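You operate a simulated robot arm through the tools that you are given. There is no shell and no other tool. Be economical: measure what you need, move in short steps, check, and stop when the job is done.

Carry out the task below with a simulated robot arm. There is one attempt and no reset: what you move stays moved.

## Task
Set the red level switch to 0.8 m and the yellow one to 1.2 m.
Fine: loosen each clamp knob, slide the pointer to the mark, tighten the knob.

The check looks at the end state, three seconds after you hand in, the way a careful person would. Anything else that was tipped, shoved, dropped, spilled or broken makes it a failure.

## Robot
A 7-joint arm with a two-finger parallel gripper, fixed in place. Base frame: the origin is at the foot of the arm, x ahead of it, y to its left, z up. Units: mm, degrees, N and s.
With the tool pointing down near the work surface it reaches from about 100 to 680 mm from the base axis. Its first joint turns from -115.0 to 115.0 degrees. Payload 3.91 kg.
The TCP is the grasp point between the finger pads, 30 mm short of the fingertips. In the tool frame z runs along the fingers and y along their closing line. Largest opening 110 mm; finger width 20, thickness 10; the body of the gripper, 48 by 112 mm, starts 55 mm behind the TCP.
Orientation is that of the tool frame in the base frame, as a unit quaternion [w, x, y, z]. With the fingers straight down and closing along the base's y, the tool's x points along the base's -x, its y along +y and its z along -z.

## Interface
- The arm moves only by the tool play_rows. Its argument "plan" is a list of rows, each a list of 3 entries, a list of its own where there are three numbers: the shift along the tool's x, y, z in m, then the turn, a rotation vector about the tool's x, y, z in rad, then the finger opening in m, from 0 to 0.11. In form: [[[tx, ty, tz], [rx, ry, rz], jaw], ...]. A call has 1 to 20 rows; each row is the pose to reach, as a shift and turn from the pose commanded when the call began, along the tool's axes at that moment. Rows are played at 5 a second. More than 50 mm and 8.6 degrees between two rows, or a gripper value outside its range, and nothing of the call is played. Where a pose cannot be reached the arm comes as near as it can. A force on the tool above 40 N (or 10 N above the force at the start of the call, whichever is more), or a blocked arm, ends the call early, and 0.2 s more pass. Each finger travels about 108 mm/s and halts on what it meets, pressing with about 43 N; the grip force reading is that of the motor and also rises with nothing between the fingers. The clock runs only during rows and for 0.2 s after the last one: add rows that repeat a pose to give the fingers time. It gives the time, the measured TCP pose, the force on the tool (base axes), the opening and the grip force at its end, in the units of the frame above (readings bear some noise), with the torque about the TCP (base axes, N m) and any sound that the robot's microphone picked up.
- Cameras (640 x 400 px; columns grow to the right, rows downward): "scene" is fixed at [60.3, 502.4, 1750.7]; the picture's right is [-0.15, -0.99, 0.00], its down [-0.66, 0.10, -0.75] and it looks along [0.74, -0.11, -0.66] (base axes); focal length 319 px, centre (320, 200). "wrist" rides on the gripper at [72, 17, -103] in the tool frame; the picture's right is [-0.23, 0.97, 0.00], its down [-0.76, -0.18, -0.62] and it looks along [-0.61, -0.14, 0.78] (tool axes); focal length 222 px, centre (320, 200). There is no depth. A picture from a camera that has moved, and an enlarged one, comes with that camera's place and axes in the base frame and with its lens. The place of the scene camera against the robot may be out by one fixed shift of up to 25 mm in any direction.
- snapshot(camera): a new picture of that camera. No time passes.
- move_column(by): slides the trunk up (or, below 0, down) by that many mm; the arm rides with it, the base frame stays. It gives what a move gives, with no picture.
- zoom(camera, box): a new picture of the part [left, top, right, bottom] of that camera's present view, enlarged. No time passes.
- close_job(): hands the job in; it is judged then, once.

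Go step by step. Nothing tells you positions but the pictures and the camera data: compare them with the known pose of the tool, close in by small moves and look again before you grip or let go. The budget is 120 turns and 64 pictures, counting those below and the enlarged ones. Unless the task says otherwise, let go and move clear before handing in, and close with one line.

The tools are called after ">>>" by a JSON object that holds its "fn" and its "kwargs". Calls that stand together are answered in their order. play_rows: Moves the arm, as the interface text tells. Its arguments: {"type":"object","properties":{"plan":{"type":"array"}},"required":["plan"]} The other tools are called the same way: move_column (by) slides the trunk up or down; snapshot (camera) takes a picture; zoom (camera, box) takes an enlarged picture of a part of a camera's view; close_job () hands the job in.

At the start:

```text
clock: 0.0
eef_pos: [398.2, 248.6, 1495.1]
tool_rot: [0.001, 0.0, 1.0, 0.0]
contact_force: [-0.6, 0.1, 0.1]
wrist_torque: [-0.02, 0.01, 0.03]
width: 109.9
gripper_force: 0.2
trunk travel left (down, up): [-925.0, 65.0]
```

scene: 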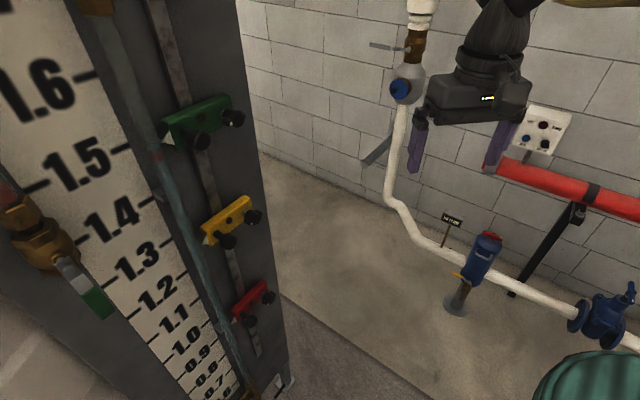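
wrist: 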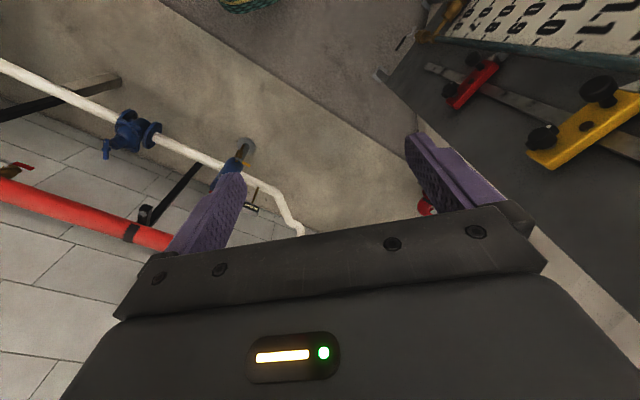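

The gauge board stands to the robot's left, with green, yellow and red switches on a rail beside the scale. I'll look closer first.

>>> {"fn": "zoom", "kwargs": {"camera": "scene", "box": [80, 170, 300, 400]}}

>>> {"fn": "zoom", "kwargs": {"camera": "wrist", "box": [370, 0, 640, 200]}}

>>> {"fn": "zoom", "kwargs": {"camera": "scene", "box": [80, 0, 300, 230]}}

```text
1.74 times, centred on (190, 285) of scene
camera zoom: at [60.3, 502.4, 1750.7], right [-0.15, -0.99, 0.0], down [-0.66, 0.1, -0.75], along [0.74, -0.11, -0.66], focal length 556 px, centre (546, 52)
```

zoom: 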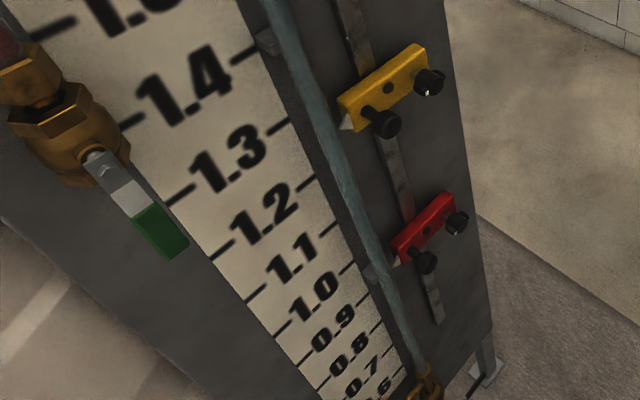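

```text
2.00 times, centred on (505, 100) of wrist
camera zoom: at [327.3, 267.1, 1597.5], right [0.23, 0.97, 0.0], down [0.76, -0.18, 0.62], along [0.61, -0.14, -0.78], focal length 444 px, centre (-50, 400)
```

zoom: 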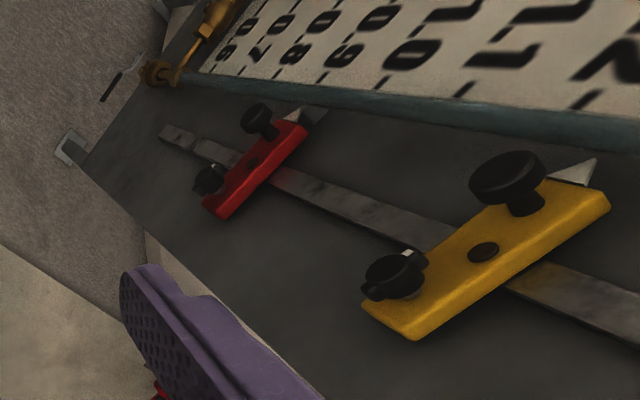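

```text
1.74 times, centred on (190, 115) of scene
camera zoom: at [60.3, 502.4, 1750.7], right [-0.15, -0.99, 0.0], down [-0.66, 0.1, -0.75], along [0.74, -0.11, -0.66], focal length 556 px, centre (546, 348)
```

zoom: 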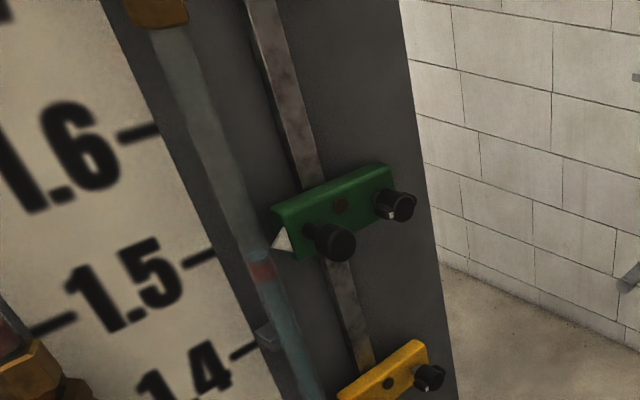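

The board faces the robot, with its normal pointing roughly at (-0.65,-0.76,0) and the yellow knobs near (543,572,1267) and (486,621,1266). First I'll yaw the tool to face it.

>>> {"fn": "play_rows", "kwargs": {"plan": [[[0, 0, 0], [0, 0, -0.14], 0.11], [[0, 0, 0], [0, 0, -0.28], 0.11], [[0, 0, 0], [0, 0, -0.42], 0.11], [[0, 0, 0], [0, 0, -0.56], 0.11], [[0, 0, 0], [0, 0, -0.7], 0.11], [[0, 0, 0], [0, 0, -0.86], 0.11]]}}

```text
refused: row 6 steps farther than a row can; nothing moved
```

>>> {"fn": "play_rows", "kwargs": {"plan": [[[0, 0, 0], [0, 0, -0.143], 0.11], [[0, 0, 0], [0, 0, -0.286], 0.11], [[0, 0, 0], [0, 0, -0.429], 0.11], [[0, 0, 0], [0, 0, -0.572], 0.11], [[0, 0, 0], [0, 0, -0.715], 0.11], [[0, 0, 0], [0, 0, -0.855], 0.11]]}}

```text
clock: 1.4
eef_pos: [398.0, 250.4, 1495.2]
tool_rot: [0.0, -0.415, 0.91, 0.0]
contact_force: [0.2, 0.2, 0.6]
wrist_torque: [-0.04, -0.01, 0.0]
width: 110.0
gripper_force: 0.1
trunk travel left (down, up): [-925.0, 65.0]
```

Yaw done cleanly, nothing touched. Now I'll pitch the fingers up to horizontal, facing the board.

>>> {"fn": "play_rows", "kwargs": {"plan": [[[0, 0, 0], [0, -0.143, 0], 0.11], [[0, 0, 0], [0, -0.286, 0], 0.11], [[0, 0, 0], [0, -0.429, 0], 0.11], [[0, 0, 0], [0, -0.572, 0], 0.11], [[0, 0, 0], [0, -0.715, 0], 0.11], [[0, 0, 0], [0, -0.858, 0], 0.11], [[0, 0, 0], [0, -1.0, 0], 0.11], [[0, 0, 0], [0, -1.143, 0], 0.11], [[0, 0, 0], [0, -1.286, 0], 0.11], [[0, 0, 0], [0, -1.429, 0], 0.11], [[0, 0, 0], [0, -1.571, 0], 0.11]]}}

>>> {"fn": "snapshot", "kwargs": {"camera": "wrist"}}

>>> {"fn": "snapshot", "kwargs": {"camera": "scene"}}

```text
clock: 3.8
eef_pos: [406.4, 253.1, 1499.9]
tool_rot: [0.643, -0.293, 0.644, 0.293]
contact_force: [0.6, 0.2, -0.1]
wrist_torque: [0.0, -0.03, 0.01]
width: 110.0
gripper_force: 0.0
out of reach, approached as far as the arm can: row 11
trunk travel left (down, up): [-925.0, 65.0]
```

```text
58 pictures are left
camera wrist: at [326.4, 186.0, 1426.0], right [-0.73, 0.64, 0.23], down [-0.27, -0.59, 0.76], along [0.62, 0.5, 0.61], focal length 222 px, centre (320, 200)
```

wrist: 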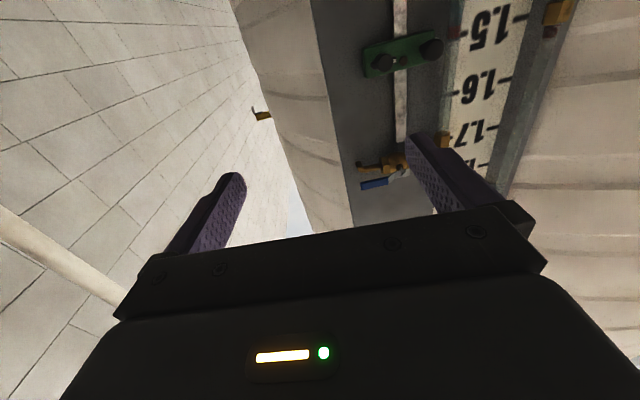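

```text
57 pictures are left
```

scene: 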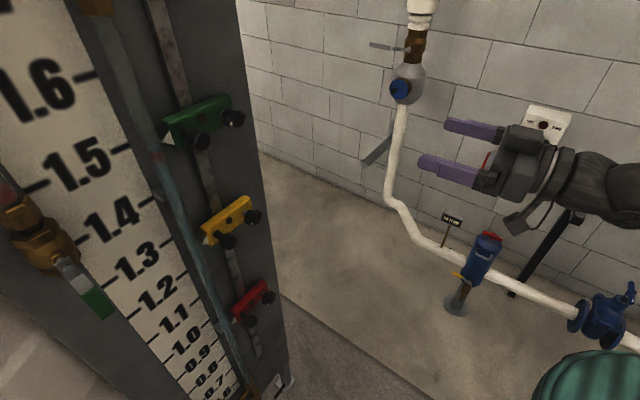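

The tool faces the board now. I'll lower the trunk so the gripper sits a bit below yellow.

>>> {"fn": "move_column", "kwargs": {"by": -300}}

>>> {"fn": "snapshot", "kwargs": {"camera": "wrist"}}

```text
clock: 6.8
eef_pos: [405.6, 252.2, 1200.7]
tool_rot: [0.643, -0.293, 0.644, 0.293]
contact_force: [-0.2, 1.0, 1.1]
wrist_torque: [-0.01, 0.01, 0.01]
width: 109.9
gripper_force: 0.1
trunk travel left (down, up): [-625.0, 365.0]
```

```text
56 pictures are left
camera wrist: at [325.0, 185.5, 1126.7], right [-0.73, 0.64, 0.23], down [-0.27, -0.59, 0.76], along [0.62, 0.5, 0.61], focal length 222 px, centre (320, 200)
```

wrist: 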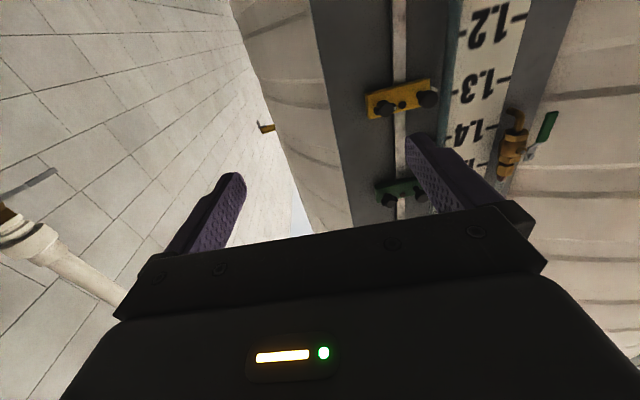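

>>> {"fn": "zoom", "kwargs": {"camera": "wrist", "box": [330, 20, 550, 160]}}

```text
2.86 times, centred on (440, 90) of wrist
camera zoom: at [325.0, 185.5, 1126.7], right [-0.73, 0.64, 0.23], down [-0.27, -0.59, 0.76], along [0.62, 0.5, 0.61], focal length 635 px, centre (-23, 514)
```

zoom: 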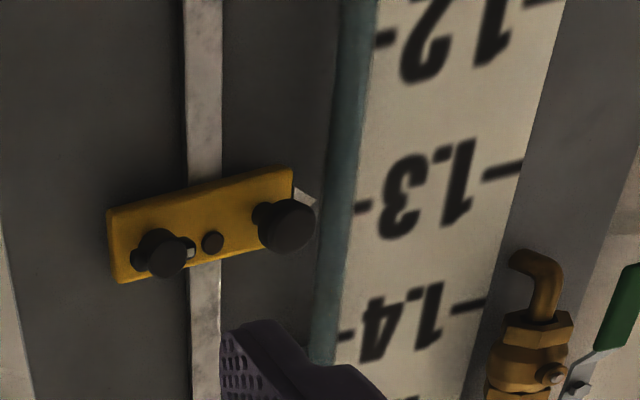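

Yellow's knob heads are at about 776 mm along the board normal, z ≈ 1276, so its pointer is near 1.27. I'll raise the trunk to that height and approach the marked knob, stopping short for a look.

>>> {"fn": "move_column", "kwargs": {"by": 75}}

>>> {"fn": "play_rows", "kwargs": {"plan": [[[0, 0.02, 0.03], [0, 0, 0], 0.07], [[0, 0.04, 0.06], [0, 0, 0], 0.07], [[0, 0.06, 0.09], [0, 0, 0], 0.07], [[0, 0.08, 0.12], [0, 0, 0], 0.07], [[0, 0.095, 0.15], [0, 0, 0], 0.07], [[0, 0.1066, 0.18], [0, 0, 0], 0.07]]}}

>>> {"fn": "snapshot", "kwargs": {"camera": "wrist"}}

```text
clock: 7.9
eef_pos: [405.7, 253.1, 1275.2]
tool_rot: [0.643, -0.293, 0.644, 0.293]
contact_force: [0.1, -0.9, 0.9]
wrist_torque: [0.01, 0.04, -0.04]
width: 109.9
gripper_force: 0.1
trunk travel left (down, up): [-700.0, 290.0]
```

```text
clock: 9.3
eef_pos: [438.5, 462.5, 1276.0]
tool_rot: [0.644, -0.295, 0.643, 0.292]
contact_force: [-1.8, 0.4, 0.5]
wrist_torque: [-0.03, 0.04, -0.18]
width: 69.9
gripper_force: 0.0
out of reach, approached as far as the arm can: row 2, 3
trunk travel left (down, up): [-700.0, 290.0]
```

```text
54 pictures are left
camera wrist: at [358.9, 394.2, 1201.6], right [-0.74, 0.64, 0.22], down [-0.28, -0.59, 0.76], along [0.62, 0.5, 0.61], focal length 222 px, centre (320, 200)
```

wrist: 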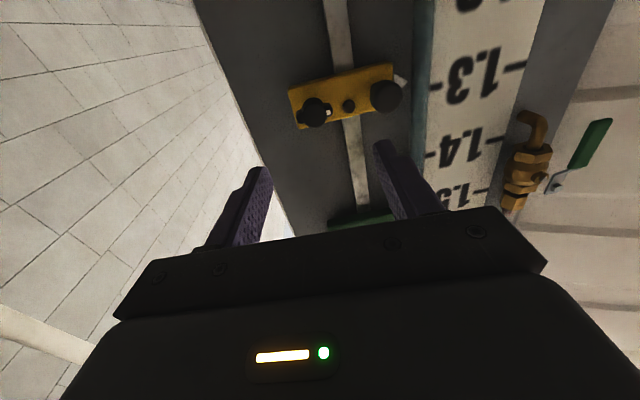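

>>> {"fn": "zoom", "kwargs": {"camera": "wrist", "box": [270, 50, 430, 150]}}

```text
4.00 times, centred on (350, 100) of wrist
camera zoom: at [358.9, 394.2, 1201.6], right [-0.74, 0.64, 0.22], down [-0.28, -0.59, 0.76], along [0.62, 0.5, 0.61], focal length 888 px, centre (200, 600)
```

zoom: 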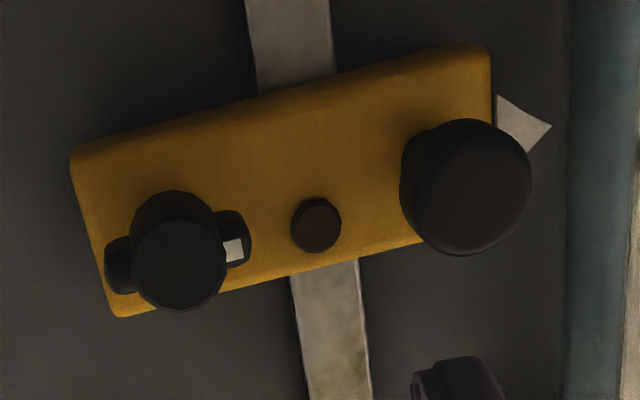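

Yellow's clamp knob is the winged one with a white mark, its wings lying along the block, about 137 mm ahead of the TCP. I'll close in partway and check alignment.

>>> {"fn": "play_rows", "kwargs": {"plan": [[[-0.002, -0.003, 0.03], [0, 0, 0], 0.07], [[-0.002, -0.0056, 0.06], [0, 0, 0], 0.07], [[-0.002, -0.0056, 0.085], [0, 0, 0], 0.07], [[-0.002, -0.0056, 0.085], [0, 0, 0], 0.07]]}}

>>> {"fn": "zoom", "kwargs": {"camera": "wrist", "box": [220, 70, 460, 220]}}

```text
clock: 10.3
eef_pos: [501.7, 520.6, 1275.6]
tool_rot: [0.643, -0.293, 0.644, 0.293]
contact_force: [0.5, 0.3, 0.1]
wrist_torque: [0.04, 0.02, 0.0]
width: 70.1
gripper_force: 0.1
trunk travel left (down, up): [-700.0, 290.0]
```

```text
2.67 times, centred on (340, 145) of wrist
camera zoom: at [423.3, 453.6, 1202.6], right [-0.73, 0.64, 0.23], down [-0.27, -0.59, 0.76], along [0.62, 0.5, 0.61], focal length 592 px, centre (267, 347)
```

zoom: 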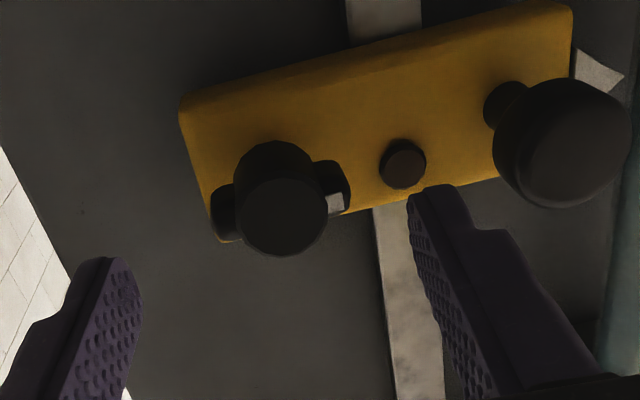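

>>> {"fn": "play_rows", "kwargs": {"plan": [[[0, 0.004, 0.01], [0, 0, 0], 0.07], [[0, 0.005, 0.025], [0, 0, 0], 0.07], [[0, 0.005, 0.025], [0, 0, 0], 0.07]]}}

>>> {"fn": "zoom", "kwargs": {"camera": "wrist", "box": [220, 70, 460, 220]}}

>>> {"fn": "zoom", "kwargs": {"camera": "scene", "box": [190, 170, 310, 260]}}

```text
clock: 11.1
eef_pos: [516.2, 542.3, 1277.0]
tool_rot: [0.643, -0.294, 0.644, 0.293]
contact_force: [0.2, -0.3, 0.4]
wrist_torque: [-0.01, 0.03, 0.05]
width: 69.8
gripper_force: 0.0
trunk travel left (down, up): [-700.0, 290.0]
```

```text
2.67 times, centred on (340, 145) of wrist
camera zoom: at [435.4, 474.8, 1203.7], right [-0.73, 0.64, 0.23], down [-0.27, -0.59, 0.76], along [0.62, 0.5, 0.61], focal length 592 px, centre (267, 347)
```

zoom: 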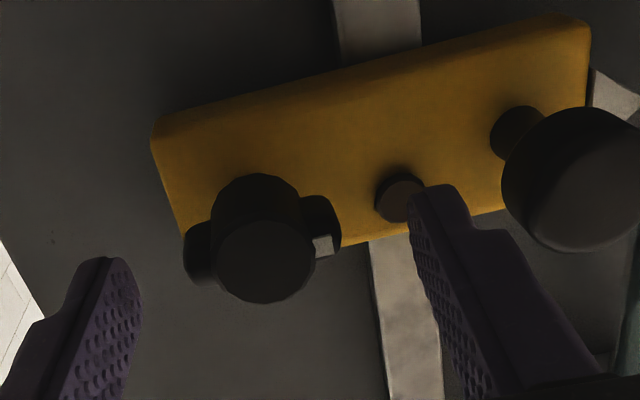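

```text
4.44 times, centred on (250, 215) of scene
camera zoom: at [60.3, 502.4, 1750.7], right [-0.15, -0.99, 0.0], down [-0.66, 0.1, -0.75], along [0.74, -0.11, -0.66], focal length 1420 px, centre (631, 133)
```

zoom: 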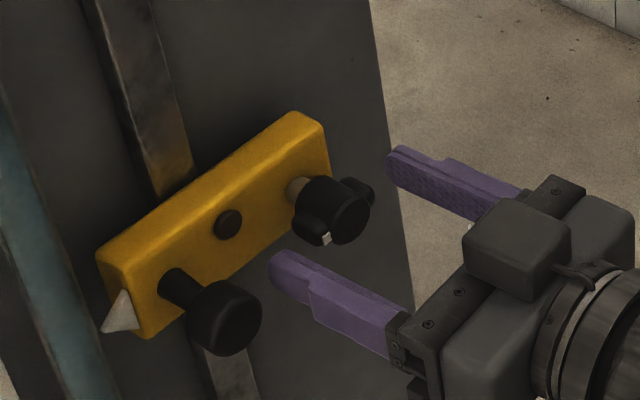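

The head is just beyond the fingertips and about 4 mm high. I'll correct, advance 27 mm so the pads cover the wings, and look before closing.

>>> {"fn": "play_rows", "kwargs": {"plan": [[[-0.004, -0.0015, 0.01], [0, 0, 0], 0.07], [[-0.004, -0.0015, 0.02], [0, 0, 0], 0.07], [[-0.004, -0.0015, 0.027], [0, 0, 0], 0.07], [[-0.004, -0.0015, 0.027], [0, 0, 0], 0.07]]}}

>>> {"fn": "zoom", "kwargs": {"camera": "wrist", "box": [220, 70, 460, 220]}}

>>> {"fn": "zoom", "kwargs": {"camera": "scene", "box": [190, 170, 310, 260]}}

```text
clock: 12.1
eef_pos: [534.2, 559.7, 1280.5]
tool_rot: [0.643, -0.294, 0.644, 0.294]
contact_force: [0.3, -0.5, 1.0]
wrist_torque: [-0.03, 0.02, 0.05]
width: 70.0
gripper_force: 0.2
trunk travel left (down, up): [-700.0, 290.0]
```

```text
2.67 times, centred on (340, 145) of wrist
camera zoom: at [454.4, 493.3, 1207.5], right [-0.73, 0.64, 0.23], down [-0.27, -0.59, 0.76], along [0.62, 0.5, 0.61], focal length 592 px, centre (267, 347)
```

zoom: 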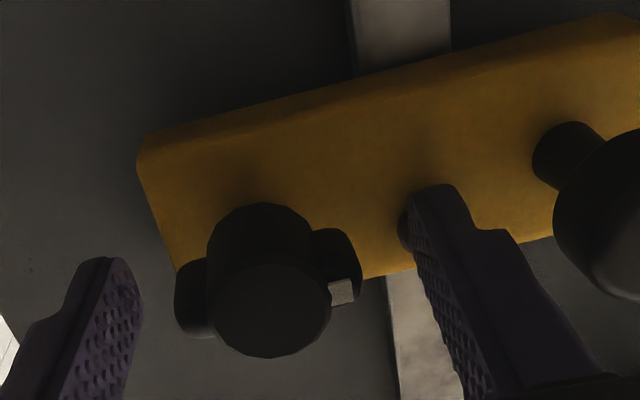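

```text
4.44 times, centred on (250, 215) of scene
camera zoom: at [60.3, 502.4, 1750.7], right [-0.15, -0.99, 0.0], down [-0.66, 0.1, -0.75], along [0.74, -0.11, -0.66], focal length 1420 px, centre (631, 133)
```

zoom: 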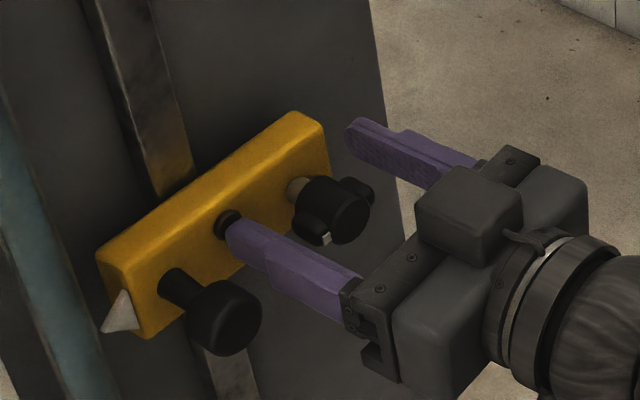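

Fingers straddle the wings with the head centred. I'll close onto the wings.

>>> {"fn": "play_rows", "kwargs": {"plan": [[[0, 0.0014, -0.003], [0, 0, 0], 0.055], [[0, 0.0014, -0.003], [0, 0, 0], 0.045], [[0, 0.0014, -0.003], [0, 0, 0], 0.03], [[0, 0.0014, -0.003], [0, 0, 0], 0.03]]}}

>>> {"fn": "zoom", "kwargs": {"camera": "wrist", "box": [220, 70, 460, 220]}}

>>> {"fn": "zoom", "kwargs": {"camera": "scene", "box": [190, 170, 310, 260]}}

```text
clock: 13.1
eef_pos: [531.3, 560.1, 1281.1]
tool_rot: [0.643, -0.294, 0.644, 0.294]
contact_force: [0.0, 1.0, 0.7]
wrist_torque: [0.23, -0.23, -0.77]
width: 41.1
gripper_force: 45.2
trunk travel left (down, up): [-700.0, 290.0]
```

```text
2.67 times, centred on (340, 145) of wrist
camera zoom: at [451.5, 491.8, 1207.2], right [-0.73, 0.64, 0.23], down [-0.27, -0.59, 0.76], along [0.62, 0.5, 0.61], focal length 592 px, centre (267, 347)
```

zoom: 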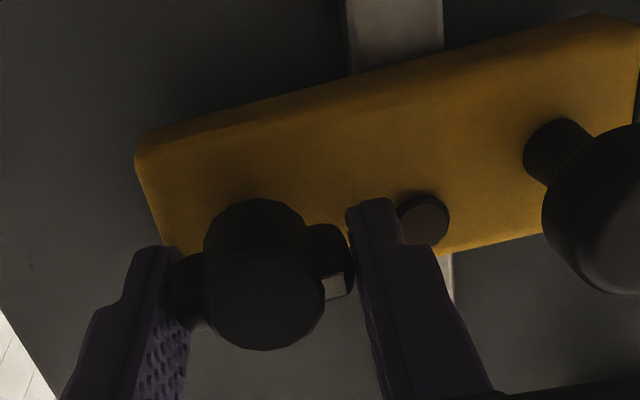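

```text
4.44 times, centred on (250, 215) of scene
camera zoom: at [60.3, 502.4, 1750.7], right [-0.15, -0.99, 0.0], down [-0.66, 0.1, -0.75], along [0.74, -0.11, -0.66], focal length 1420 px, centre (631, 133)
```

zoom: 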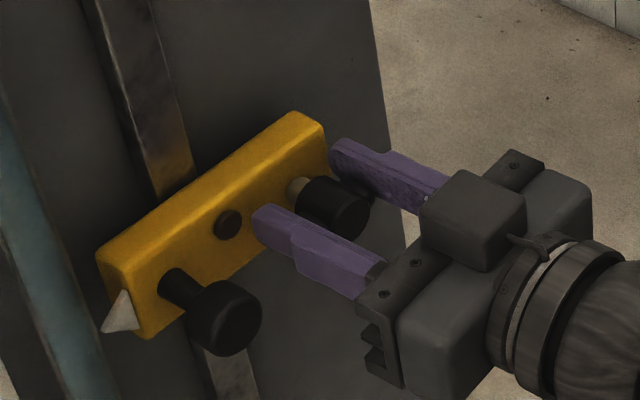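

Gripped at 41 mm, matching the wings. I'll turn counter-clockwise (loosen) by about 48° and read the torque.

>>> {"fn": "play_rows", "kwargs": {"plan": [[[0, 0, 0], [0, 0, -0.14], 0.03], [[0, 0, 0], [0, 0, -0.28], 0.03], [[0, 0, 0], [0, 0, -0.42], 0.03], [[0, 0, 0], [0, 0, -0.56], 0.03], [[0, 0, 0], [0, 0, -0.7], 0.03], [[0, 0, 0], [0, 0, -0.84], 0.03]]}}

>>> {"fn": "zoom", "kwargs": {"camera": "scene", "box": [190, 170, 310, 260]}}

```text
clock: 14.5
eef_pos: [528.4, 561.2, 1279.2]
tool_rot: [0.706, -0.533, 0.467, 0.005]
contact_force: [-14.2, 2.7, -9.7]
wrist_torque: [-0.25, 0.35, -0.97]
width: 40.4
gripper_force: 45.1
trunk travel left (down, up): [-700.0, 290.0]
```

```text
4.44 times, centred on (250, 215) of scene
camera zoom: at [60.3, 502.4, 1750.7], right [-0.15, -0.99, 0.0], down [-0.66, 0.1, -0.75], along [0.74, -0.11, -0.66], focal length 1420 px, centre (631, 133)
```

zoom: 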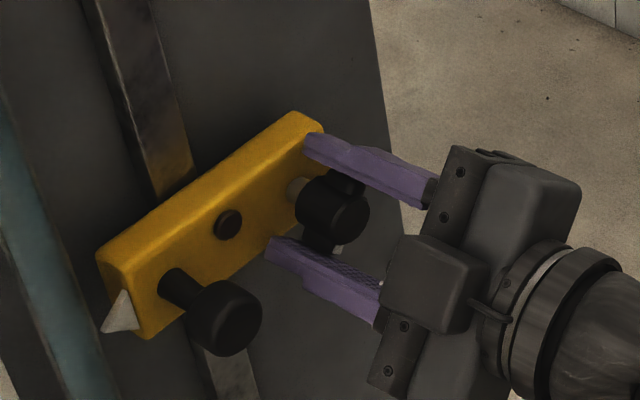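

The knob turns with the gripper; the side load shows its axis is about 4 mm below mine. I'll shift to suit and carry on turning.

>>> {"fn": "play_rows", "kwargs": {"plan": [[[-0.0005, 0.0025, 0], [0, 0, 0], 0.03], [[-0.001, 0.005, 0], [0, 0, -0.14], 0.03], [[-0.001, 0.005, 0], [0, 0, -0.28], 0.03], [[-0.001, 0.005, 0], [0, 0, -0.42], 0.03], [[-0.001, 0.005, 0], [0, 0, -0.56], 0.03], [[-0.001, 0.005, 0], [0, 0, -0.7], 0.03]]}}

>>> {"fn": "zoom", "kwargs": {"camera": "scene", "box": [190, 170, 310, 260]}}

```text
clock: 15.9
eef_pos: [527.7, 562.6, 1277.1]
tool_rot: [0.665, -0.66, 0.257, -0.238]
contact_force: [-3.0, 0.9, -4.5]
wrist_torque: [-0.23, 0.3, 0.26]
width: 40.2
gripper_force: 45.3
trunk travel left (down, up): [-700.0, 290.0]
```

```text
4.44 times, centred on (250, 215) of scene
camera zoom: at [60.3, 502.4, 1750.7], right [-0.15, -0.99, 0.0], down [-0.66, 0.1, -0.75], along [0.74, -0.11, -0.66], focal length 1420 px, centre (631, 133)
```

zoom: 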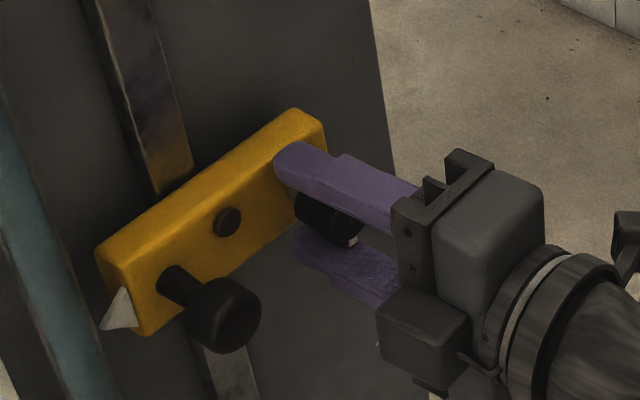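

The knob has turned about 88° and is gripped from above and below. I'll test whether the block slides by moving down 8 mm.

>>> {"fn": "play_rows", "kwargs": {"plan": [[[0, 0.003, 0], [0, 0, 0], 0.03], [[0, 0.006, 0], [0, 0, 0], 0.03], [[0, 0.009, 0], [0, 0, 0], 0.03]]}}

>>> {"fn": "zoom", "kwargs": {"camera": "scene", "box": [190, 170, 310, 260]}}

```text
clock: 16.7
eef_pos: [526.5, 562.3, 1269.1]
tool_rot: [0.666, -0.658, 0.258, -0.237]
contact_force: [2.5, 3.5, 1.5]
wrist_torque: [0.69, -0.72, 0.32]
width: 39.8
gripper_force: 45.2
trunk travel left (down, up): [-700.0, 290.0]
```

```text
4.44 times, centred on (250, 215) of scene
camera zoom: at [60.3, 502.4, 1750.7], right [-0.15, -0.99, 0.0], down [-0.66, 0.1, -0.75], along [0.74, -0.11, -0.66], focal length 1420 px, centre (631, 133)
```

zoom: 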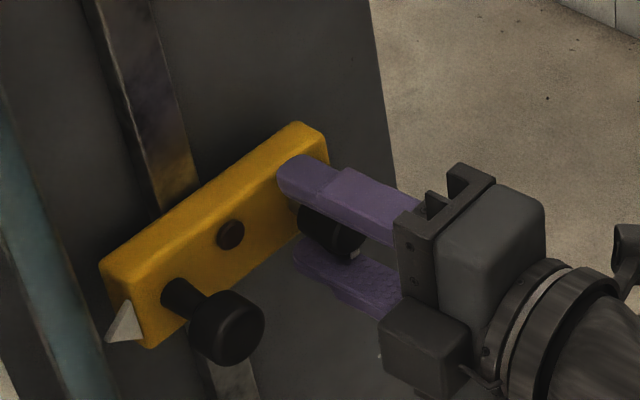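

It slides freely. In this roll the wrist camera sits almost level with the block and looks toward the scale, so I'll check how well the pointer reads.

>>> {"fn": "snapshot", "kwargs": {"camera": "wrist"}}

```text
42 pictures are left
camera wrist: at [514.6, 437.1, 1248.7], right [-0.19, 0.17, -0.97], down [-0.98, 0.03, 0.2], along [0.06, 0.99, 0.16], focal length 222 px, centre (320, 200)
```

wrist: 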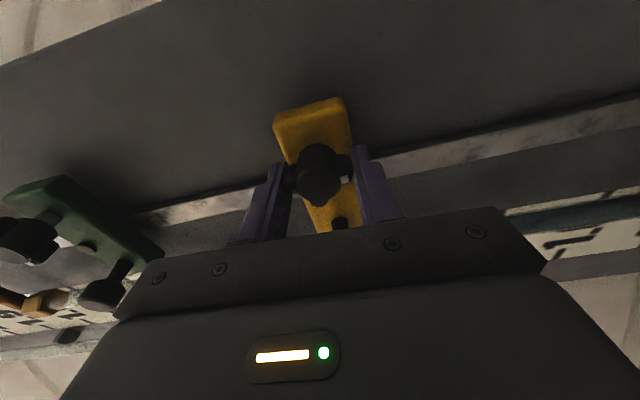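

The pointer is hidden from here. I'll slide down another 62 mm toward 1.2, then verify after letting go.

>>> {"fn": "play_rows", "kwargs": {"plan": [[[0.0003, 0.01, 0], [0, 0, 0], 0.03], [[0.0006, 0.02, 0], [0, 0, 0], 0.03], [[0.001, 0.03, 0], [0, 0, 0], 0.03], [[0.0013, 0.04, 0], [0, 0, 0], 0.03], [[0.0016, 0.05, 0], [0, 0, 0], 0.03], [[0.002, 0.062, 0], [0, 0, 0], 0.03], [[0.002, 0.062, 0], [0, 0, 0], 0.03]]}}

>>> {"fn": "zoom", "kwargs": {"camera": "scene", "box": [130, 170, 310, 300]}}

```text
clock: 18.3
eef_pos: [526.8, 561.8, 1219.3]
tool_rot: [-0.661, 0.663, -0.261, 0.237]
contact_force: [0.4, -4.3, 2.3]
wrist_torque: [0.82, -0.81, 0.29]
width: 40.1
gripper_force: 45.2
out of reach, approached as far as the arm can: row 5, 6, 7
trunk travel left (down, up): [-700.0, 290.0]
```

```text
3.08 times, centred on (220, 235) of scene
camera zoom: at [60.3, 502.4, 1750.7], right [-0.15, -0.99, 0.0], down [-0.66, 0.1, -0.75], along [0.74, -0.11, -0.66], focal length 983 px, centre (628, 92)
```

zoom: 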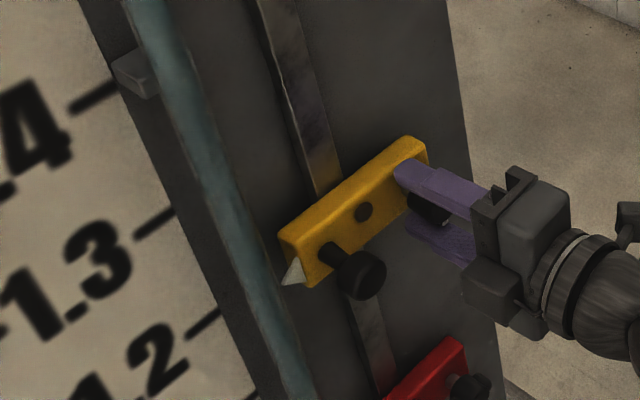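

The arm's reach stopped it at z 1219, so I'll use the trunk for the remaining 14 mm.

>>> {"fn": "move_column", "kwargs": {"by": -13}}

>>> {"fn": "zoom", "kwargs": {"camera": "scene", "box": [130, 170, 310, 300]}}

```text
clock: 18.9
eef_pos: [527.1, 561.8, 1206.5]
tool_rot: [-0.66, 0.664, -0.261, 0.236]
contact_force: [0.0, -7.1, -2.9]
wrist_torque: [0.96, -0.93, -0.79]
width: 40.2
gripper_force: 44.9
trunk travel left (down, up): [-687.0, 303.0]
```

```text
3.08 times, centred on (220, 235) of scene
camera zoom: at [60.3, 502.4, 1750.7], right [-0.15, -0.99, 0.0], down [-0.66, 0.1, -0.75], along [0.74, -0.11, -0.66], focal length 983 px, centre (628, 92)
```

zoom: 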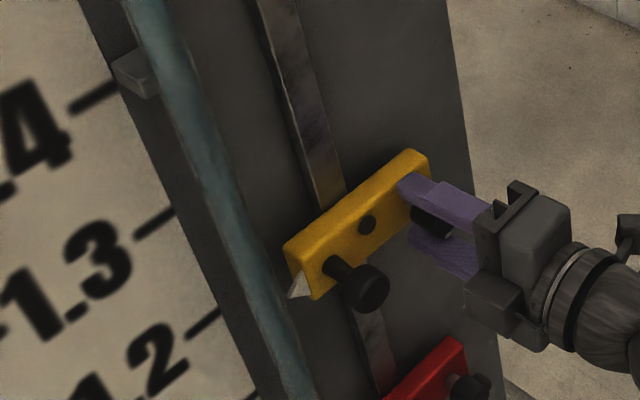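

Yellow is close to target. To get the arm away from its reach limit, I'll raise it 55 mm while holding the block and bring the trunk down afterwards.

>>> {"fn": "play_rows", "kwargs": {"plan": [[[0, -0.01, 0], [0, 0, 0], 0.03], [[-0.0003, -0.02, 0], [0, 0, 0], 0.03], [[-0.0006, -0.03, 0], [0, 0, 0], 0.03], [[-0.001, -0.04, 0], [0, 0, 0], 0.03], [[-0.0015, -0.05, 0], [0, 0, 0], 0.03], [[-0.002, -0.06, 0], [0, 0, 0], 0.03], [[-0.002, -0.06, 0], [0, 0, 0], 0.03]]}}

```text
clock: 20.5
eef_pos: [527.9, 562.7, 1270.3]
tool_rot: [-0.661, 0.662, -0.262, 0.236]
contact_force: [-3.1, -14.7, -3.6]
wrist_torque: [0.4, -0.42, 0.18]
width: 39.8
gripper_force: 45.1
trunk travel left (down, up): [-687.0, 303.0]
```

>>> {"fn": "move_column", "kwargs": {"by": -64}}

>>> {"fn": "play_rows", "kwargs": {"plan": [[[0.001, 0, -0.001], [0, 0, 0], 0.03], [[0.001, 0, -0.001], [0, 0, 0], 0.03]]}}

>>> {"fn": "zoom", "kwargs": {"camera": "scene", "box": [130, 170, 310, 300]}}

```text
clock: 21.6
eef_pos: [527.8, 562.3, 1203.7]
tool_rot: [-0.66, 0.664, -0.261, 0.236]
contact_force: [-3.2, -16.1, -4.0]
wrist_torque: [0.89, -0.88, 0.22]
width: 40.4
gripper_force: 45.0
trunk travel left (down, up): [-623.0, 367.0]
```

```text
clock: 22.2
eef_pos: [527.3, 563.0, 1202.9]
tool_rot: [-0.661, 0.664, -0.26, 0.235]
contact_force: [-2.2, -9.0, -3.5]
wrist_torque: [0.36, -0.42, -1.2]
width: 40.1
gripper_force: 45.0
trunk travel left (down, up): [-623.0, 367.0]
```

```text
3.08 times, centred on (220, 235) of scene
camera zoom: at [60.3, 502.4, 1750.7], right [-0.15, -0.99, 0.0], down [-0.66, 0.1, -0.75], along [0.74, -0.11, -0.66], focal length 983 px, centre (628, 92)
```

zoom: 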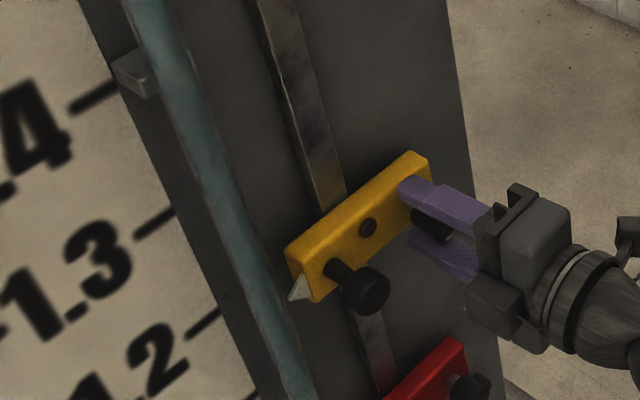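

Now I'll tighten by turning clockwise back through about 90°.

>>> {"fn": "play_rows", "kwargs": {"plan": [[[0, 0, 0], [0, 0, 0.14], 0.03], [[0, 0, 0], [0, 0, 0.28], 0.03], [[0, 0, 0], [0, 0, 0.42], 0.03], [[0, 0, 0], [0, 0, 0.56], 0.03], [[0, 0, 0], [0, 0, 0.7], 0.03], [[0, 0, 0], [0, 0, 0.84], 0.03], [[0, 0, 0], [0, 0, 0.98], 0.03], [[0, 0, 0], [0, 0, 1.12], 0.03], [[0, 0, 0], [0, 0, 1.26], 0.03], [[0, 0, 0], [0, 0, 1.4], 0.03], [[0, 0, 0], [0, 0, 1.52], 0.03]]}}

>>> {"fn": "zoom", "kwargs": {"camera": "scene", "box": [130, 170, 310, 300]}}

```text
clock: 24.6
eef_pos: [530.9, 558.5, 1205.6]
tool_rot: [0.643, -0.298, 0.647, 0.283]
contact_force: [17.3, -7.3, 16.8]
wrist_torque: [0.99, -1.09, -0.86]
width: 40.9
gripper_force: 44.7
trunk travel left (down, up): [-623.0, 367.0]
```

```text
3.08 times, centred on (220, 235) of scene
camera zoom: at [60.3, 502.4, 1750.7], right [-0.15, -0.99, 0.0], down [-0.66, 0.1, -0.75], along [0.74, -0.11, -0.66], focal length 983 px, centre (628, 92)
```

zoom: 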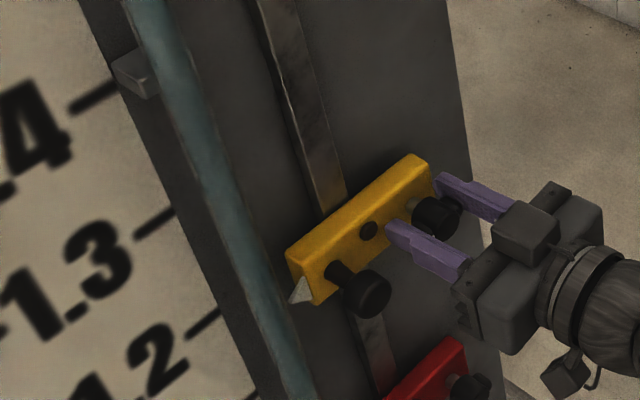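

>>> {"fn": "play_rows", "kwargs": {"plan": [[[-0.0025, -0.0025, 0], [0, 0, 0], 0.03], [[-0.0025, -0.0025, 0], [0, 0, 0.08], 0.03], [[-0.0025, -0.0025, 0], [0, 0, 0.16], 0.03]]}}

>>> {"fn": "zoom", "kwargs": {"camera": "scene", "box": [190, 170, 310, 260]}}

```text
clock: 25.4
eef_pos: [533.6, 559.2, 1204.7]
tool_rot: [0.616, -0.248, 0.669, 0.334]
contact_force: [3.7, -15.6, 1.0]
wrist_torque: [-0.64, -0.96, -1.17]
width: 41.8
gripper_force: 44.8
trunk travel left (down, up): [-623.0, 367.0]
```

```text
4.44 times, centred on (250, 215) of scene
camera zoom: at [60.3, 502.4, 1750.7], right [-0.15, -0.99, 0.0], down [-0.66, 0.1, -0.75], along [0.74, -0.11, -0.66], focal length 1420 px, centre (631, 133)
```

zoom: 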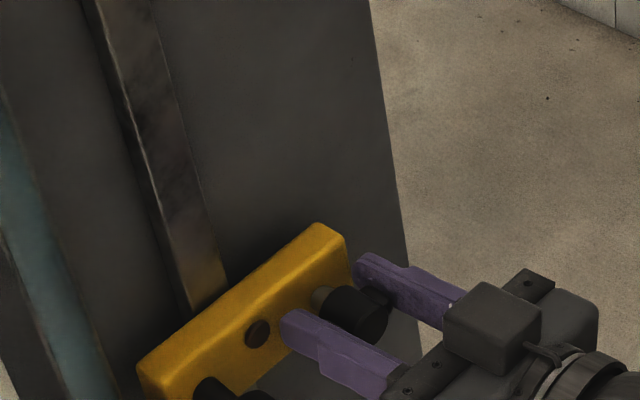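

The torque rose to about 1.1 N·m and the jaws spread slightly, so the knob is against its tight stop. I'll release and back off for a level view.

>>> {"fn": "play_rows", "kwargs": {"plan": [[[0, 0, 0], [0, 0, -0.06], 0.045], [[0, 0, 0], [0, 0, -0.12], 0.07], [[0, 0, 0], [0, 0, -0.14], 0.07], [[0, 0, -0.03], [0, 0, -0.14], 0.07], [[0, 0, -0.06], [0, 0, -0.14], 0.07], [[0, 0, -0.09], [0, 0, -0.14], 0.07], [[0, 0, -0.12], [0, 0, -0.14], 0.07], [[0, 0, -0.15], [0, 0, -0.14], 0.07]]}}

>>> {"fn": "snapshot", "kwargs": {"camera": "wrist"}}

```text
clock: 27.2
eef_pos: [431.6, 449.3, 1209.2]
tool_rot: [0.638, -0.296, 0.649, 0.291]
contact_force: [-0.7, 1.0, 0.3]
wrist_torque: [0.01, 0.02, 0.02]
width: 70.1
gripper_force: 0.0
trunk travel left (down, up): [-623.0, 367.0]
```

```text
36 pictures are left
camera wrist: at [350.1, 380.5, 1137.7], right [-0.73, 0.64, 0.23], down [-0.27, -0.58, 0.77], along [0.63, 0.5, 0.59], focal length 222 px, centre (320, 200)
```

wrist: 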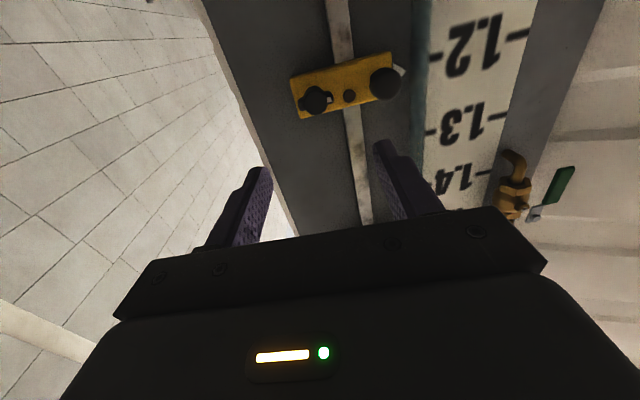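

To view level, I'll pitch the tool down 34° so the camera looks nearly horizontally, then adjust height with the trunk.

>>> {"fn": "play_rows", "kwargs": {"plan": [[[0, 0, 0], [0, 0.14, 0], 0.07], [[0, 0, -0.02], [0, 0.28, 0], 0.07], [[0, 0, -0.04], [0, 0.42, 0], 0.07], [[0, 0, -0.06], [0, 0.56, 0], 0.07], [[0, 0, -0.06], [0, 0.6, 0], 0.07]]}}

>>> {"fn": "zoom", "kwargs": {"camera": "wrist", "box": [280, 60, 520, 210]}}

```text
clock: 28.4
eef_pos: [404.7, 391.9, 1210.7]
tool_rot: [0.421, -0.352, 0.815, 0.184]
contact_force: [-0.1, -0.3, -0.4]
wrist_torque: [-0.02, 0.02, 0.05]
width: 69.7
gripper_force: 0.1
trunk travel left (down, up): [-623.0, 367.0]
```

```text
2.67 times, centred on (400, 135) of wrist
camera zoom: at [306.8, 311.2, 1210.0], right [-0.62, 0.76, 0.19], down [0.09, -0.17, 0.98], along [0.78, 0.63, 0.04], focal length 592 px, centre (107, 373)
```

zoom: 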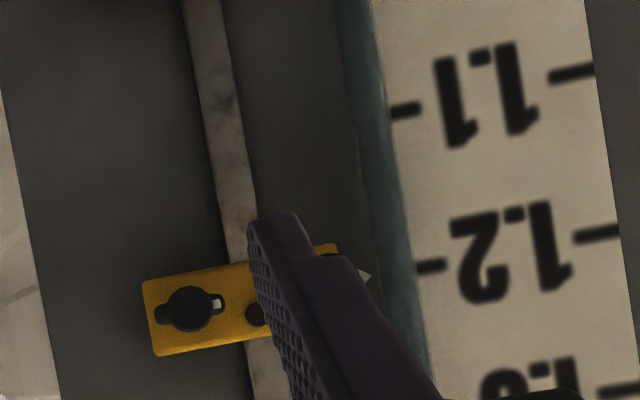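

In this level view yellow's pointer and the 1.2 tick both come out at z ≈ 1201.6, so yellow is set and clamped. Next I'll lower the trunk to look at red from the same angle.

>>> {"fn": "move_column", "kwargs": {"by": -260}}

>>> {"fn": "zoom", "kwargs": {"camera": "wrist", "box": [280, 60, 520, 210]}}

```text
clock: 31.0
eef_pos: [404.5, 393.6, 950.0]
tool_rot: [0.42, -0.355, 0.815, 0.184]
contact_force: [0.8, -0.4, 0.0]
wrist_torque: [-0.02, -0.01, 0.01]
width: 70.0
gripper_force: 0.1
trunk travel left (down, up): [-363.0, 627.0]
```

```text
2.67 times, centred on (400, 135) of wrist
camera zoom: at [306.5, 312.6, 948.9], right [-0.62, 0.76, 0.19], down [0.08, -0.17, 0.98], along [0.78, 0.63, 0.04], focal length 592 px, centre (107, 373)
```

zoom: 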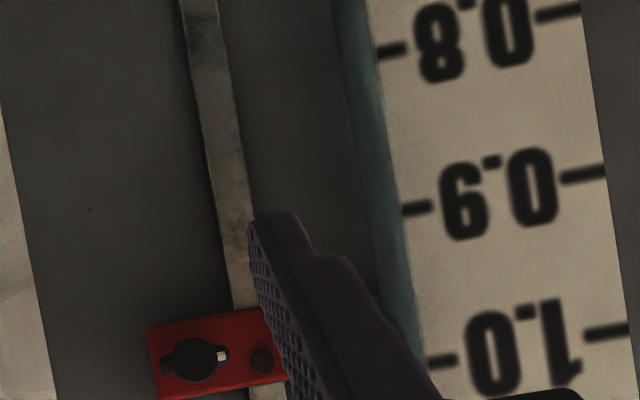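

Red's clamp knob is at about z 967, l −35, and the 0.8 tick is at z ≈ 801.5. I'll level the tool again and match its height.

>>> {"fn": "move_column", "kwargs": {"by": 17}}

>>> {"fn": "play_rows", "kwargs": {"plan": [[[0, 0, 0], [0, -0.14, 0], 0.07], [[0, 0, 0], [0, -0.28, 0], 0.07], [[0, 0, 0], [0, -0.42, 0], 0.07], [[0, 0, 0], [0, -0.56, 0], 0.07], [[0, 0, 0], [0, -0.6, 0], 0.07], [[0, 0, 0], [0, -0.6, 0], 0.07]]}}

```text
clock: 31.7
eef_pos: [404.5, 394.0, 966.6]
tool_rot: [0.421, -0.355, 0.814, 0.185]
contact_force: [0.6, 0.0, 0.4]
wrist_torque: [0.01, 0.01, 0.01]
width: 70.0
gripper_force: 0.0
trunk travel left (down, up): [-380.0, 610.0]
```

```text
clock: 33.1
eef_pos: [406.5, 389.4, 970.6]
tool_rot: [0.643, -0.277, 0.654, 0.287]
contact_force: [-0.8, 0.0, 1.2]
wrist_torque: [0.02, -0.01, 0.01]
width: 69.9
gripper_force: 0.0
trunk travel left (down, up): [-380.0, 610.0]
```

The yaw drifted about 2°, so I'll correct it while moving to a pre-grasp in front of red's knob.

>>> {"fn": "play_rows", "kwargs": {"plan": [[[0.001, 0.005, 0.03], [-0.012, -0.003, -0.006], 0.07], [[0.002, 0.01, 0.06], [-0.024, -0.006, -0.012], 0.07], [[0.003, 0.015, 0.09], [-0.034, -0.009, -0.019], 0.07], [[0.003, 0.0197, 0.119], [-0.034, -0.009, -0.019], 0.07], [[0.003, 0.0197, 0.119], [-0.034, -0.009, -0.019], 0.07]]}}

>>> {"fn": "zoom", "kwargs": {"camera": "wrist", "box": [220, 70, 460, 220]}}

```text
clock: 34.3
eef_pos: [453.5, 508.8, 962.2]
tool_rot: [0.639, -0.312, 0.638, 0.296]
contact_force: [-0.5, -0.5, 0.3]
wrist_torque: [0.03, -0.02, -0.03]
width: 70.2
gripper_force: 0.0
trunk travel left (down, up): [-380.0, 610.0]
```

```text
2.67 times, centred on (340, 145) of wrist
camera zoom: at [375.7, 438.1, 888.6], right [-0.76, 0.62, 0.21], down [-0.26, -0.58, 0.77], along [0.6, 0.53, 0.6], focal length 592 px, centre (267, 347)
```

zoom: 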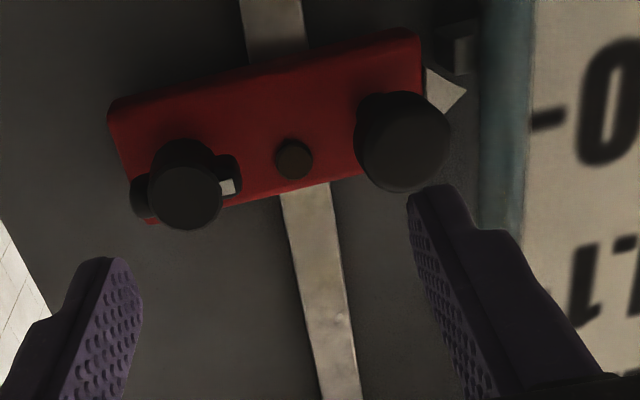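

Commanded and actual pose had differed, so I overshot. The knob lies about 28 mm to the right and slightly up; I'll correct both and close in by 30 mm.

>>> {"fn": "play_rows", "kwargs": {"plan": [[[-0.003, -0.015, 0], [0.017, -0.005, 0.01], 0.07], [[-0.006, -0.0292, 0], [0.034, -0.009, 0.019], 0.07], [[-0.006, -0.0292, 0.015], [0.034, -0.009, 0.019], 0.07], [[-0.006, -0.0292, 0.029], [0.034, -0.009, 0.019], 0.07], [[-0.006, -0.0292, 0.029], [0.034, -0.009, 0.019], 0.07]]}}

>>> {"fn": "zoom", "kwargs": {"camera": "wrist", "box": [220, 70, 460, 220]}}

```text
clock: 35.5
eef_pos: [495.4, 511.5, 967.2]
tool_rot: [0.644, -0.292, 0.643, 0.293]
contact_force: [0.6, -0.6, -0.3]
wrist_torque: [0.0, 0.02, 0.0]
width: 70.0
gripper_force: 0.0
trunk travel left (down, up): [-380.0, 610.0]
```

```text
2.67 times, centred on (340, 145) of wrist
camera zoom: at [415.2, 444.9, 893.6], right [-0.73, 0.64, 0.23], down [-0.28, -0.59, 0.76], along [0.62, 0.5, 0.61], focal length 592 px, centre (267, 347)
```

zoom: 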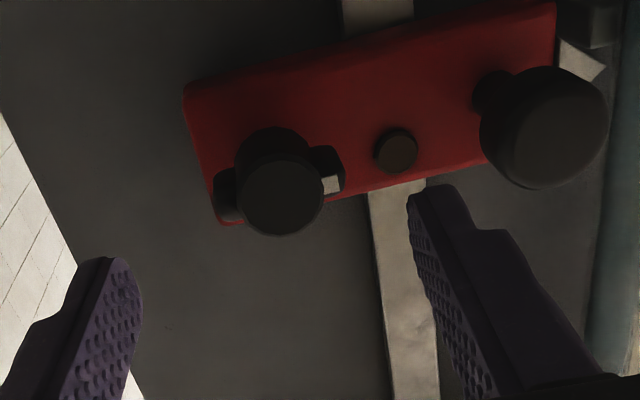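

Now aligned within a few mm. I'll shift 4 mm left, advance 57 mm and close on the wings.

>>> {"fn": "play_rows", "kwargs": {"plan": [[[0, 0.0044, 0.015], [0, 0, 0], 0.07], [[0, 0.0044, 0.03], [0, 0, 0], 0.07], [[0, 0.0044, 0.045], [0, 0, 0], 0.07], [[0, 0.0044, 0.057], [0, 0, 0], 0.07], [[0, 0.0044, 0.057], [0, 0, 0], 0.07]]}}

>>> {"fn": "zoom", "kwargs": {"camera": "wrist", "box": [220, 70, 460, 220]}}

>>> {"fn": "zoom", "kwargs": {"camera": "scene", "box": [200, 250, 320, 340]}}

```text
clock: 36.7
eef_pos: [529.7, 556.8, 966.1]
tool_rot: [0.644, -0.292, 0.644, 0.292]
contact_force: [-0.4, -0.1, -0.8]
wrist_torque: [-0.01, 0.01, 0.01]
width: 69.9
gripper_force: 0.2
trunk travel left (down, up): [-380.0, 610.0]
```

```text
2.67 times, centred on (340, 145) of wrist
camera zoom: at [450.1, 489.6, 893.1], right [-0.73, 0.64, 0.23], down [-0.28, -0.59, 0.76], along [0.62, 0.5, 0.61], focal length 592 px, centre (267, 347)
```

zoom: 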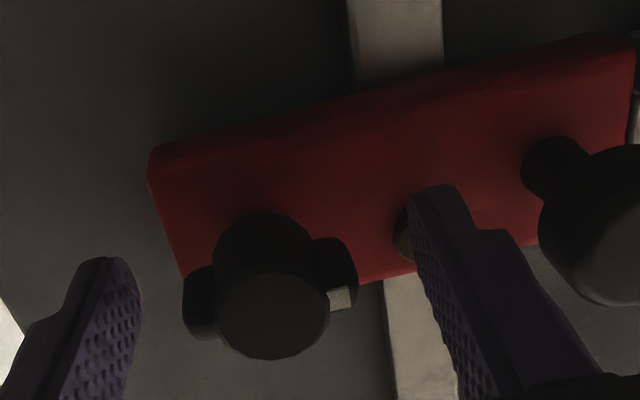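

```text
4.44 times, centred on (260, 295) of scene
camera zoom: at [60.3, 502.4, 1750.7], right [-0.15, -0.99, 0.0], down [-0.66, 0.1, -0.75], along [0.74, -0.11, -0.66], focal length 1420 px, centre (587, -222)
```

zoom: 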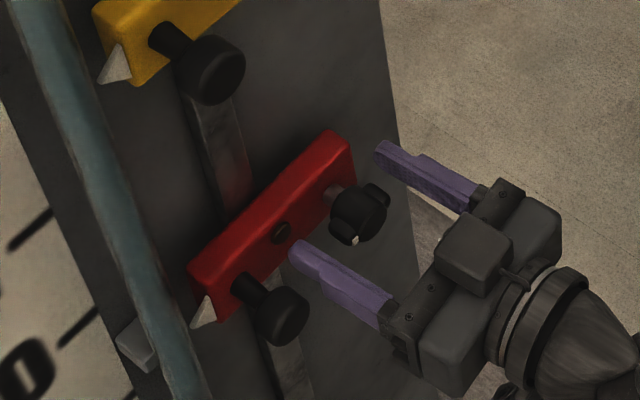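

Well centred. I'll close on the wings, pause, then turn counter-clockwise about 88°.

>>> {"fn": "play_rows", "kwargs": {"plan": [[[0, 0.001, 0.001], [0, 0, 0], 0.055], [[0, 0.001, 0.001], [0, 0, 0], 0.03], [[0, 0.001, 0.001], [0, 0, 0], 0.03], [[0, 0.001, 0.001], [0, 0, 0], 0.03]]}}

>>> {"fn": "play_rows", "kwargs": {"plan": [[[0, 0, 0], [0, 0, -0.14], 0.03], [[0, 0, 0], [0, 0, -0.28], 0.03], [[0, 0, 0], [0, 0, -0.42], 0.03], [[0, 0, 0], [0, 0, -0.56], 0.03], [[0, 0, 0], [0, 0, -0.7], 0.03]]}}

```text
clock: 37.7
eef_pos: [529.4, 557.0, 967.6]
tool_rot: [0.644, -0.292, 0.644, 0.293]
contact_force: [1.9, -0.4, -0.7]
wrist_torque: [0.08, -0.09, -0.86]
width: 40.8
gripper_force: 45.0
trunk travel left (down, up): [-380.0, 610.0]
```

```text
clock: 38.9
eef_pos: [529.8, 557.7, 967.0]
tool_rot: [0.706, -0.495, 0.504, 0.054]
contact_force: [-2.2, -5.1, -6.1]
wrist_torque: [-0.31, 0.36, -1.24]
width: 40.7
gripper_force: 44.7
trunk travel left (down, up): [-380.0, 610.0]
```

The knob is turning smoothly, so I'll continue to about 88°.

>>> {"fn": "play_rows", "kwargs": {"plan": [[[0, 0.001, 0], [0, 0, -0.14], 0.03], [[0, 0.001, 0], [0, 0, -0.28], 0.03], [[0, 0.001, 0], [0, 0, -0.42], 0.03], [[0, 0.001, 0], [0, 0, -0.56], 0.03], [[0, 0.001, 0], [0, 0, -0.7], 0.03], [[0, 0.001, 0], [0, 0, -0.84], 0.03]]}}

>>> {"fn": "zoom", "kwargs": {"camera": "scene", "box": [190, 240, 330, 345]}}

```text
clock: 40.3
eef_pos: [529.0, 558.1, 966.8]
tool_rot: [0.666, -0.657, 0.258, -0.239]
contact_force: [6.9, -7.4, 2.0]
wrist_torque: [-0.45, 0.45, 0.28]
width: 39.9
gripper_force: 44.9
trunk travel left (down, up): [-380.0, 610.0]
```

```text
3.81 times, centred on (260, 292) of scene
camera zoom: at [60.3, 502.4, 1750.7], right [-0.15, -0.99, 0.0], down [-0.66, 0.1, -0.75], along [0.74, -0.11, -0.66], focal length 1217 px, centre (549, -152)
```

zoom: 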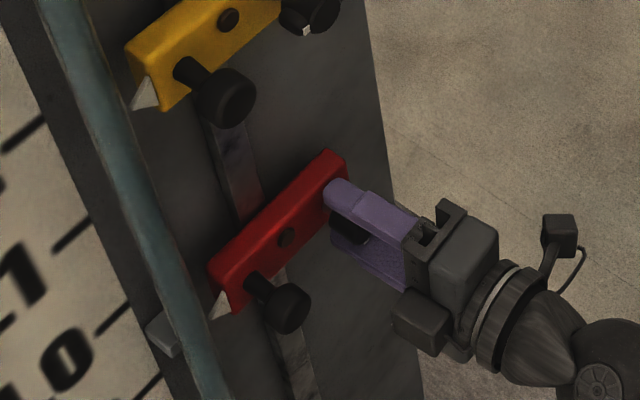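

Red is loosened. I'll slide it down with the trunk, starting with a short test step.

>>> {"fn": "move_column", "kwargs": {"by": -25}}

>>> {"fn": "zoom", "kwargs": {"camera": "scene", "box": [190, 240, 330, 345]}}

```text
clock: 41.0
eef_pos: [530.1, 558.7, 941.1]
tool_rot: [0.666, -0.658, 0.259, -0.238]
contact_force: [4.2, -11.9, -5.3]
wrist_torque: [0.61, -0.6, 0.38]
width: 39.7
gripper_force: 45.6
trunk travel left (down, up): [-355.0, 635.0]
```

```text
3.81 times, centred on (260, 292) of scene
camera zoom: at [60.3, 502.4, 1750.7], right [-0.15, -0.99, 0.0], down [-0.66, 0.1, -0.75], along [0.74, -0.11, -0.66], focal length 1217 px, centre (549, -152)
```

zoom: 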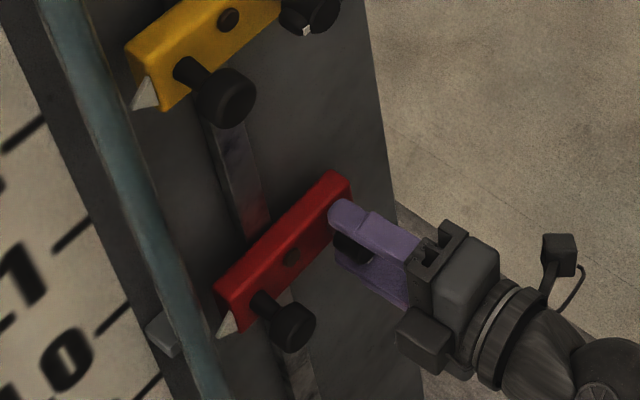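

>>> {"fn": "move_column", "kwargs": {"by": -70}}

>>> {"fn": "move_column", "kwargs": {"by": -66}}

>>> {"fn": "zoom", "kwargs": {"camera": "scene", "box": [170, 260, 330, 380]}}

```text
clock: 42.1
eef_pos: [529.2, 557.2, 870.9]
tool_rot: [0.666, -0.657, 0.259, -0.238]
contact_force: [6.3, -10.0, -4.9]
wrist_torque: [0.68, -0.63, 0.06]
width: 40.1
gripper_force: 45.2
trunk travel left (down, up): [-285.0, 705.0]
```

```text
clock: 43.1
eef_pos: [529.5, 559.3, 804.5]
tool_rot: [0.666, -0.658, 0.259, -0.237]
contact_force: [7.4, -12.4, -5.8]
wrist_torque: [0.7, -0.71, 0.07]
width: 40.4
gripper_force: 44.7
trunk travel left (down, up): [-219.0, 771.0]
```

```text
3.33 times, centred on (250, 320) of scene
camera zoom: at [60.3, 502.4, 1750.7], right [-0.15, -0.99, 0.0], down [-0.66, 0.1, -0.75], along [0.74, -0.11, -0.66], focal length 1065 px, centre (553, -200)
```

zoom: 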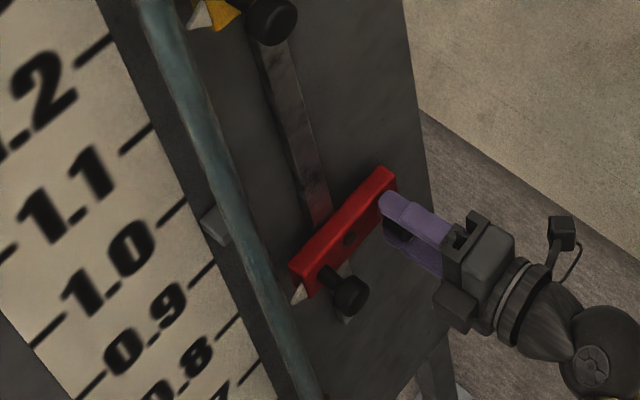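

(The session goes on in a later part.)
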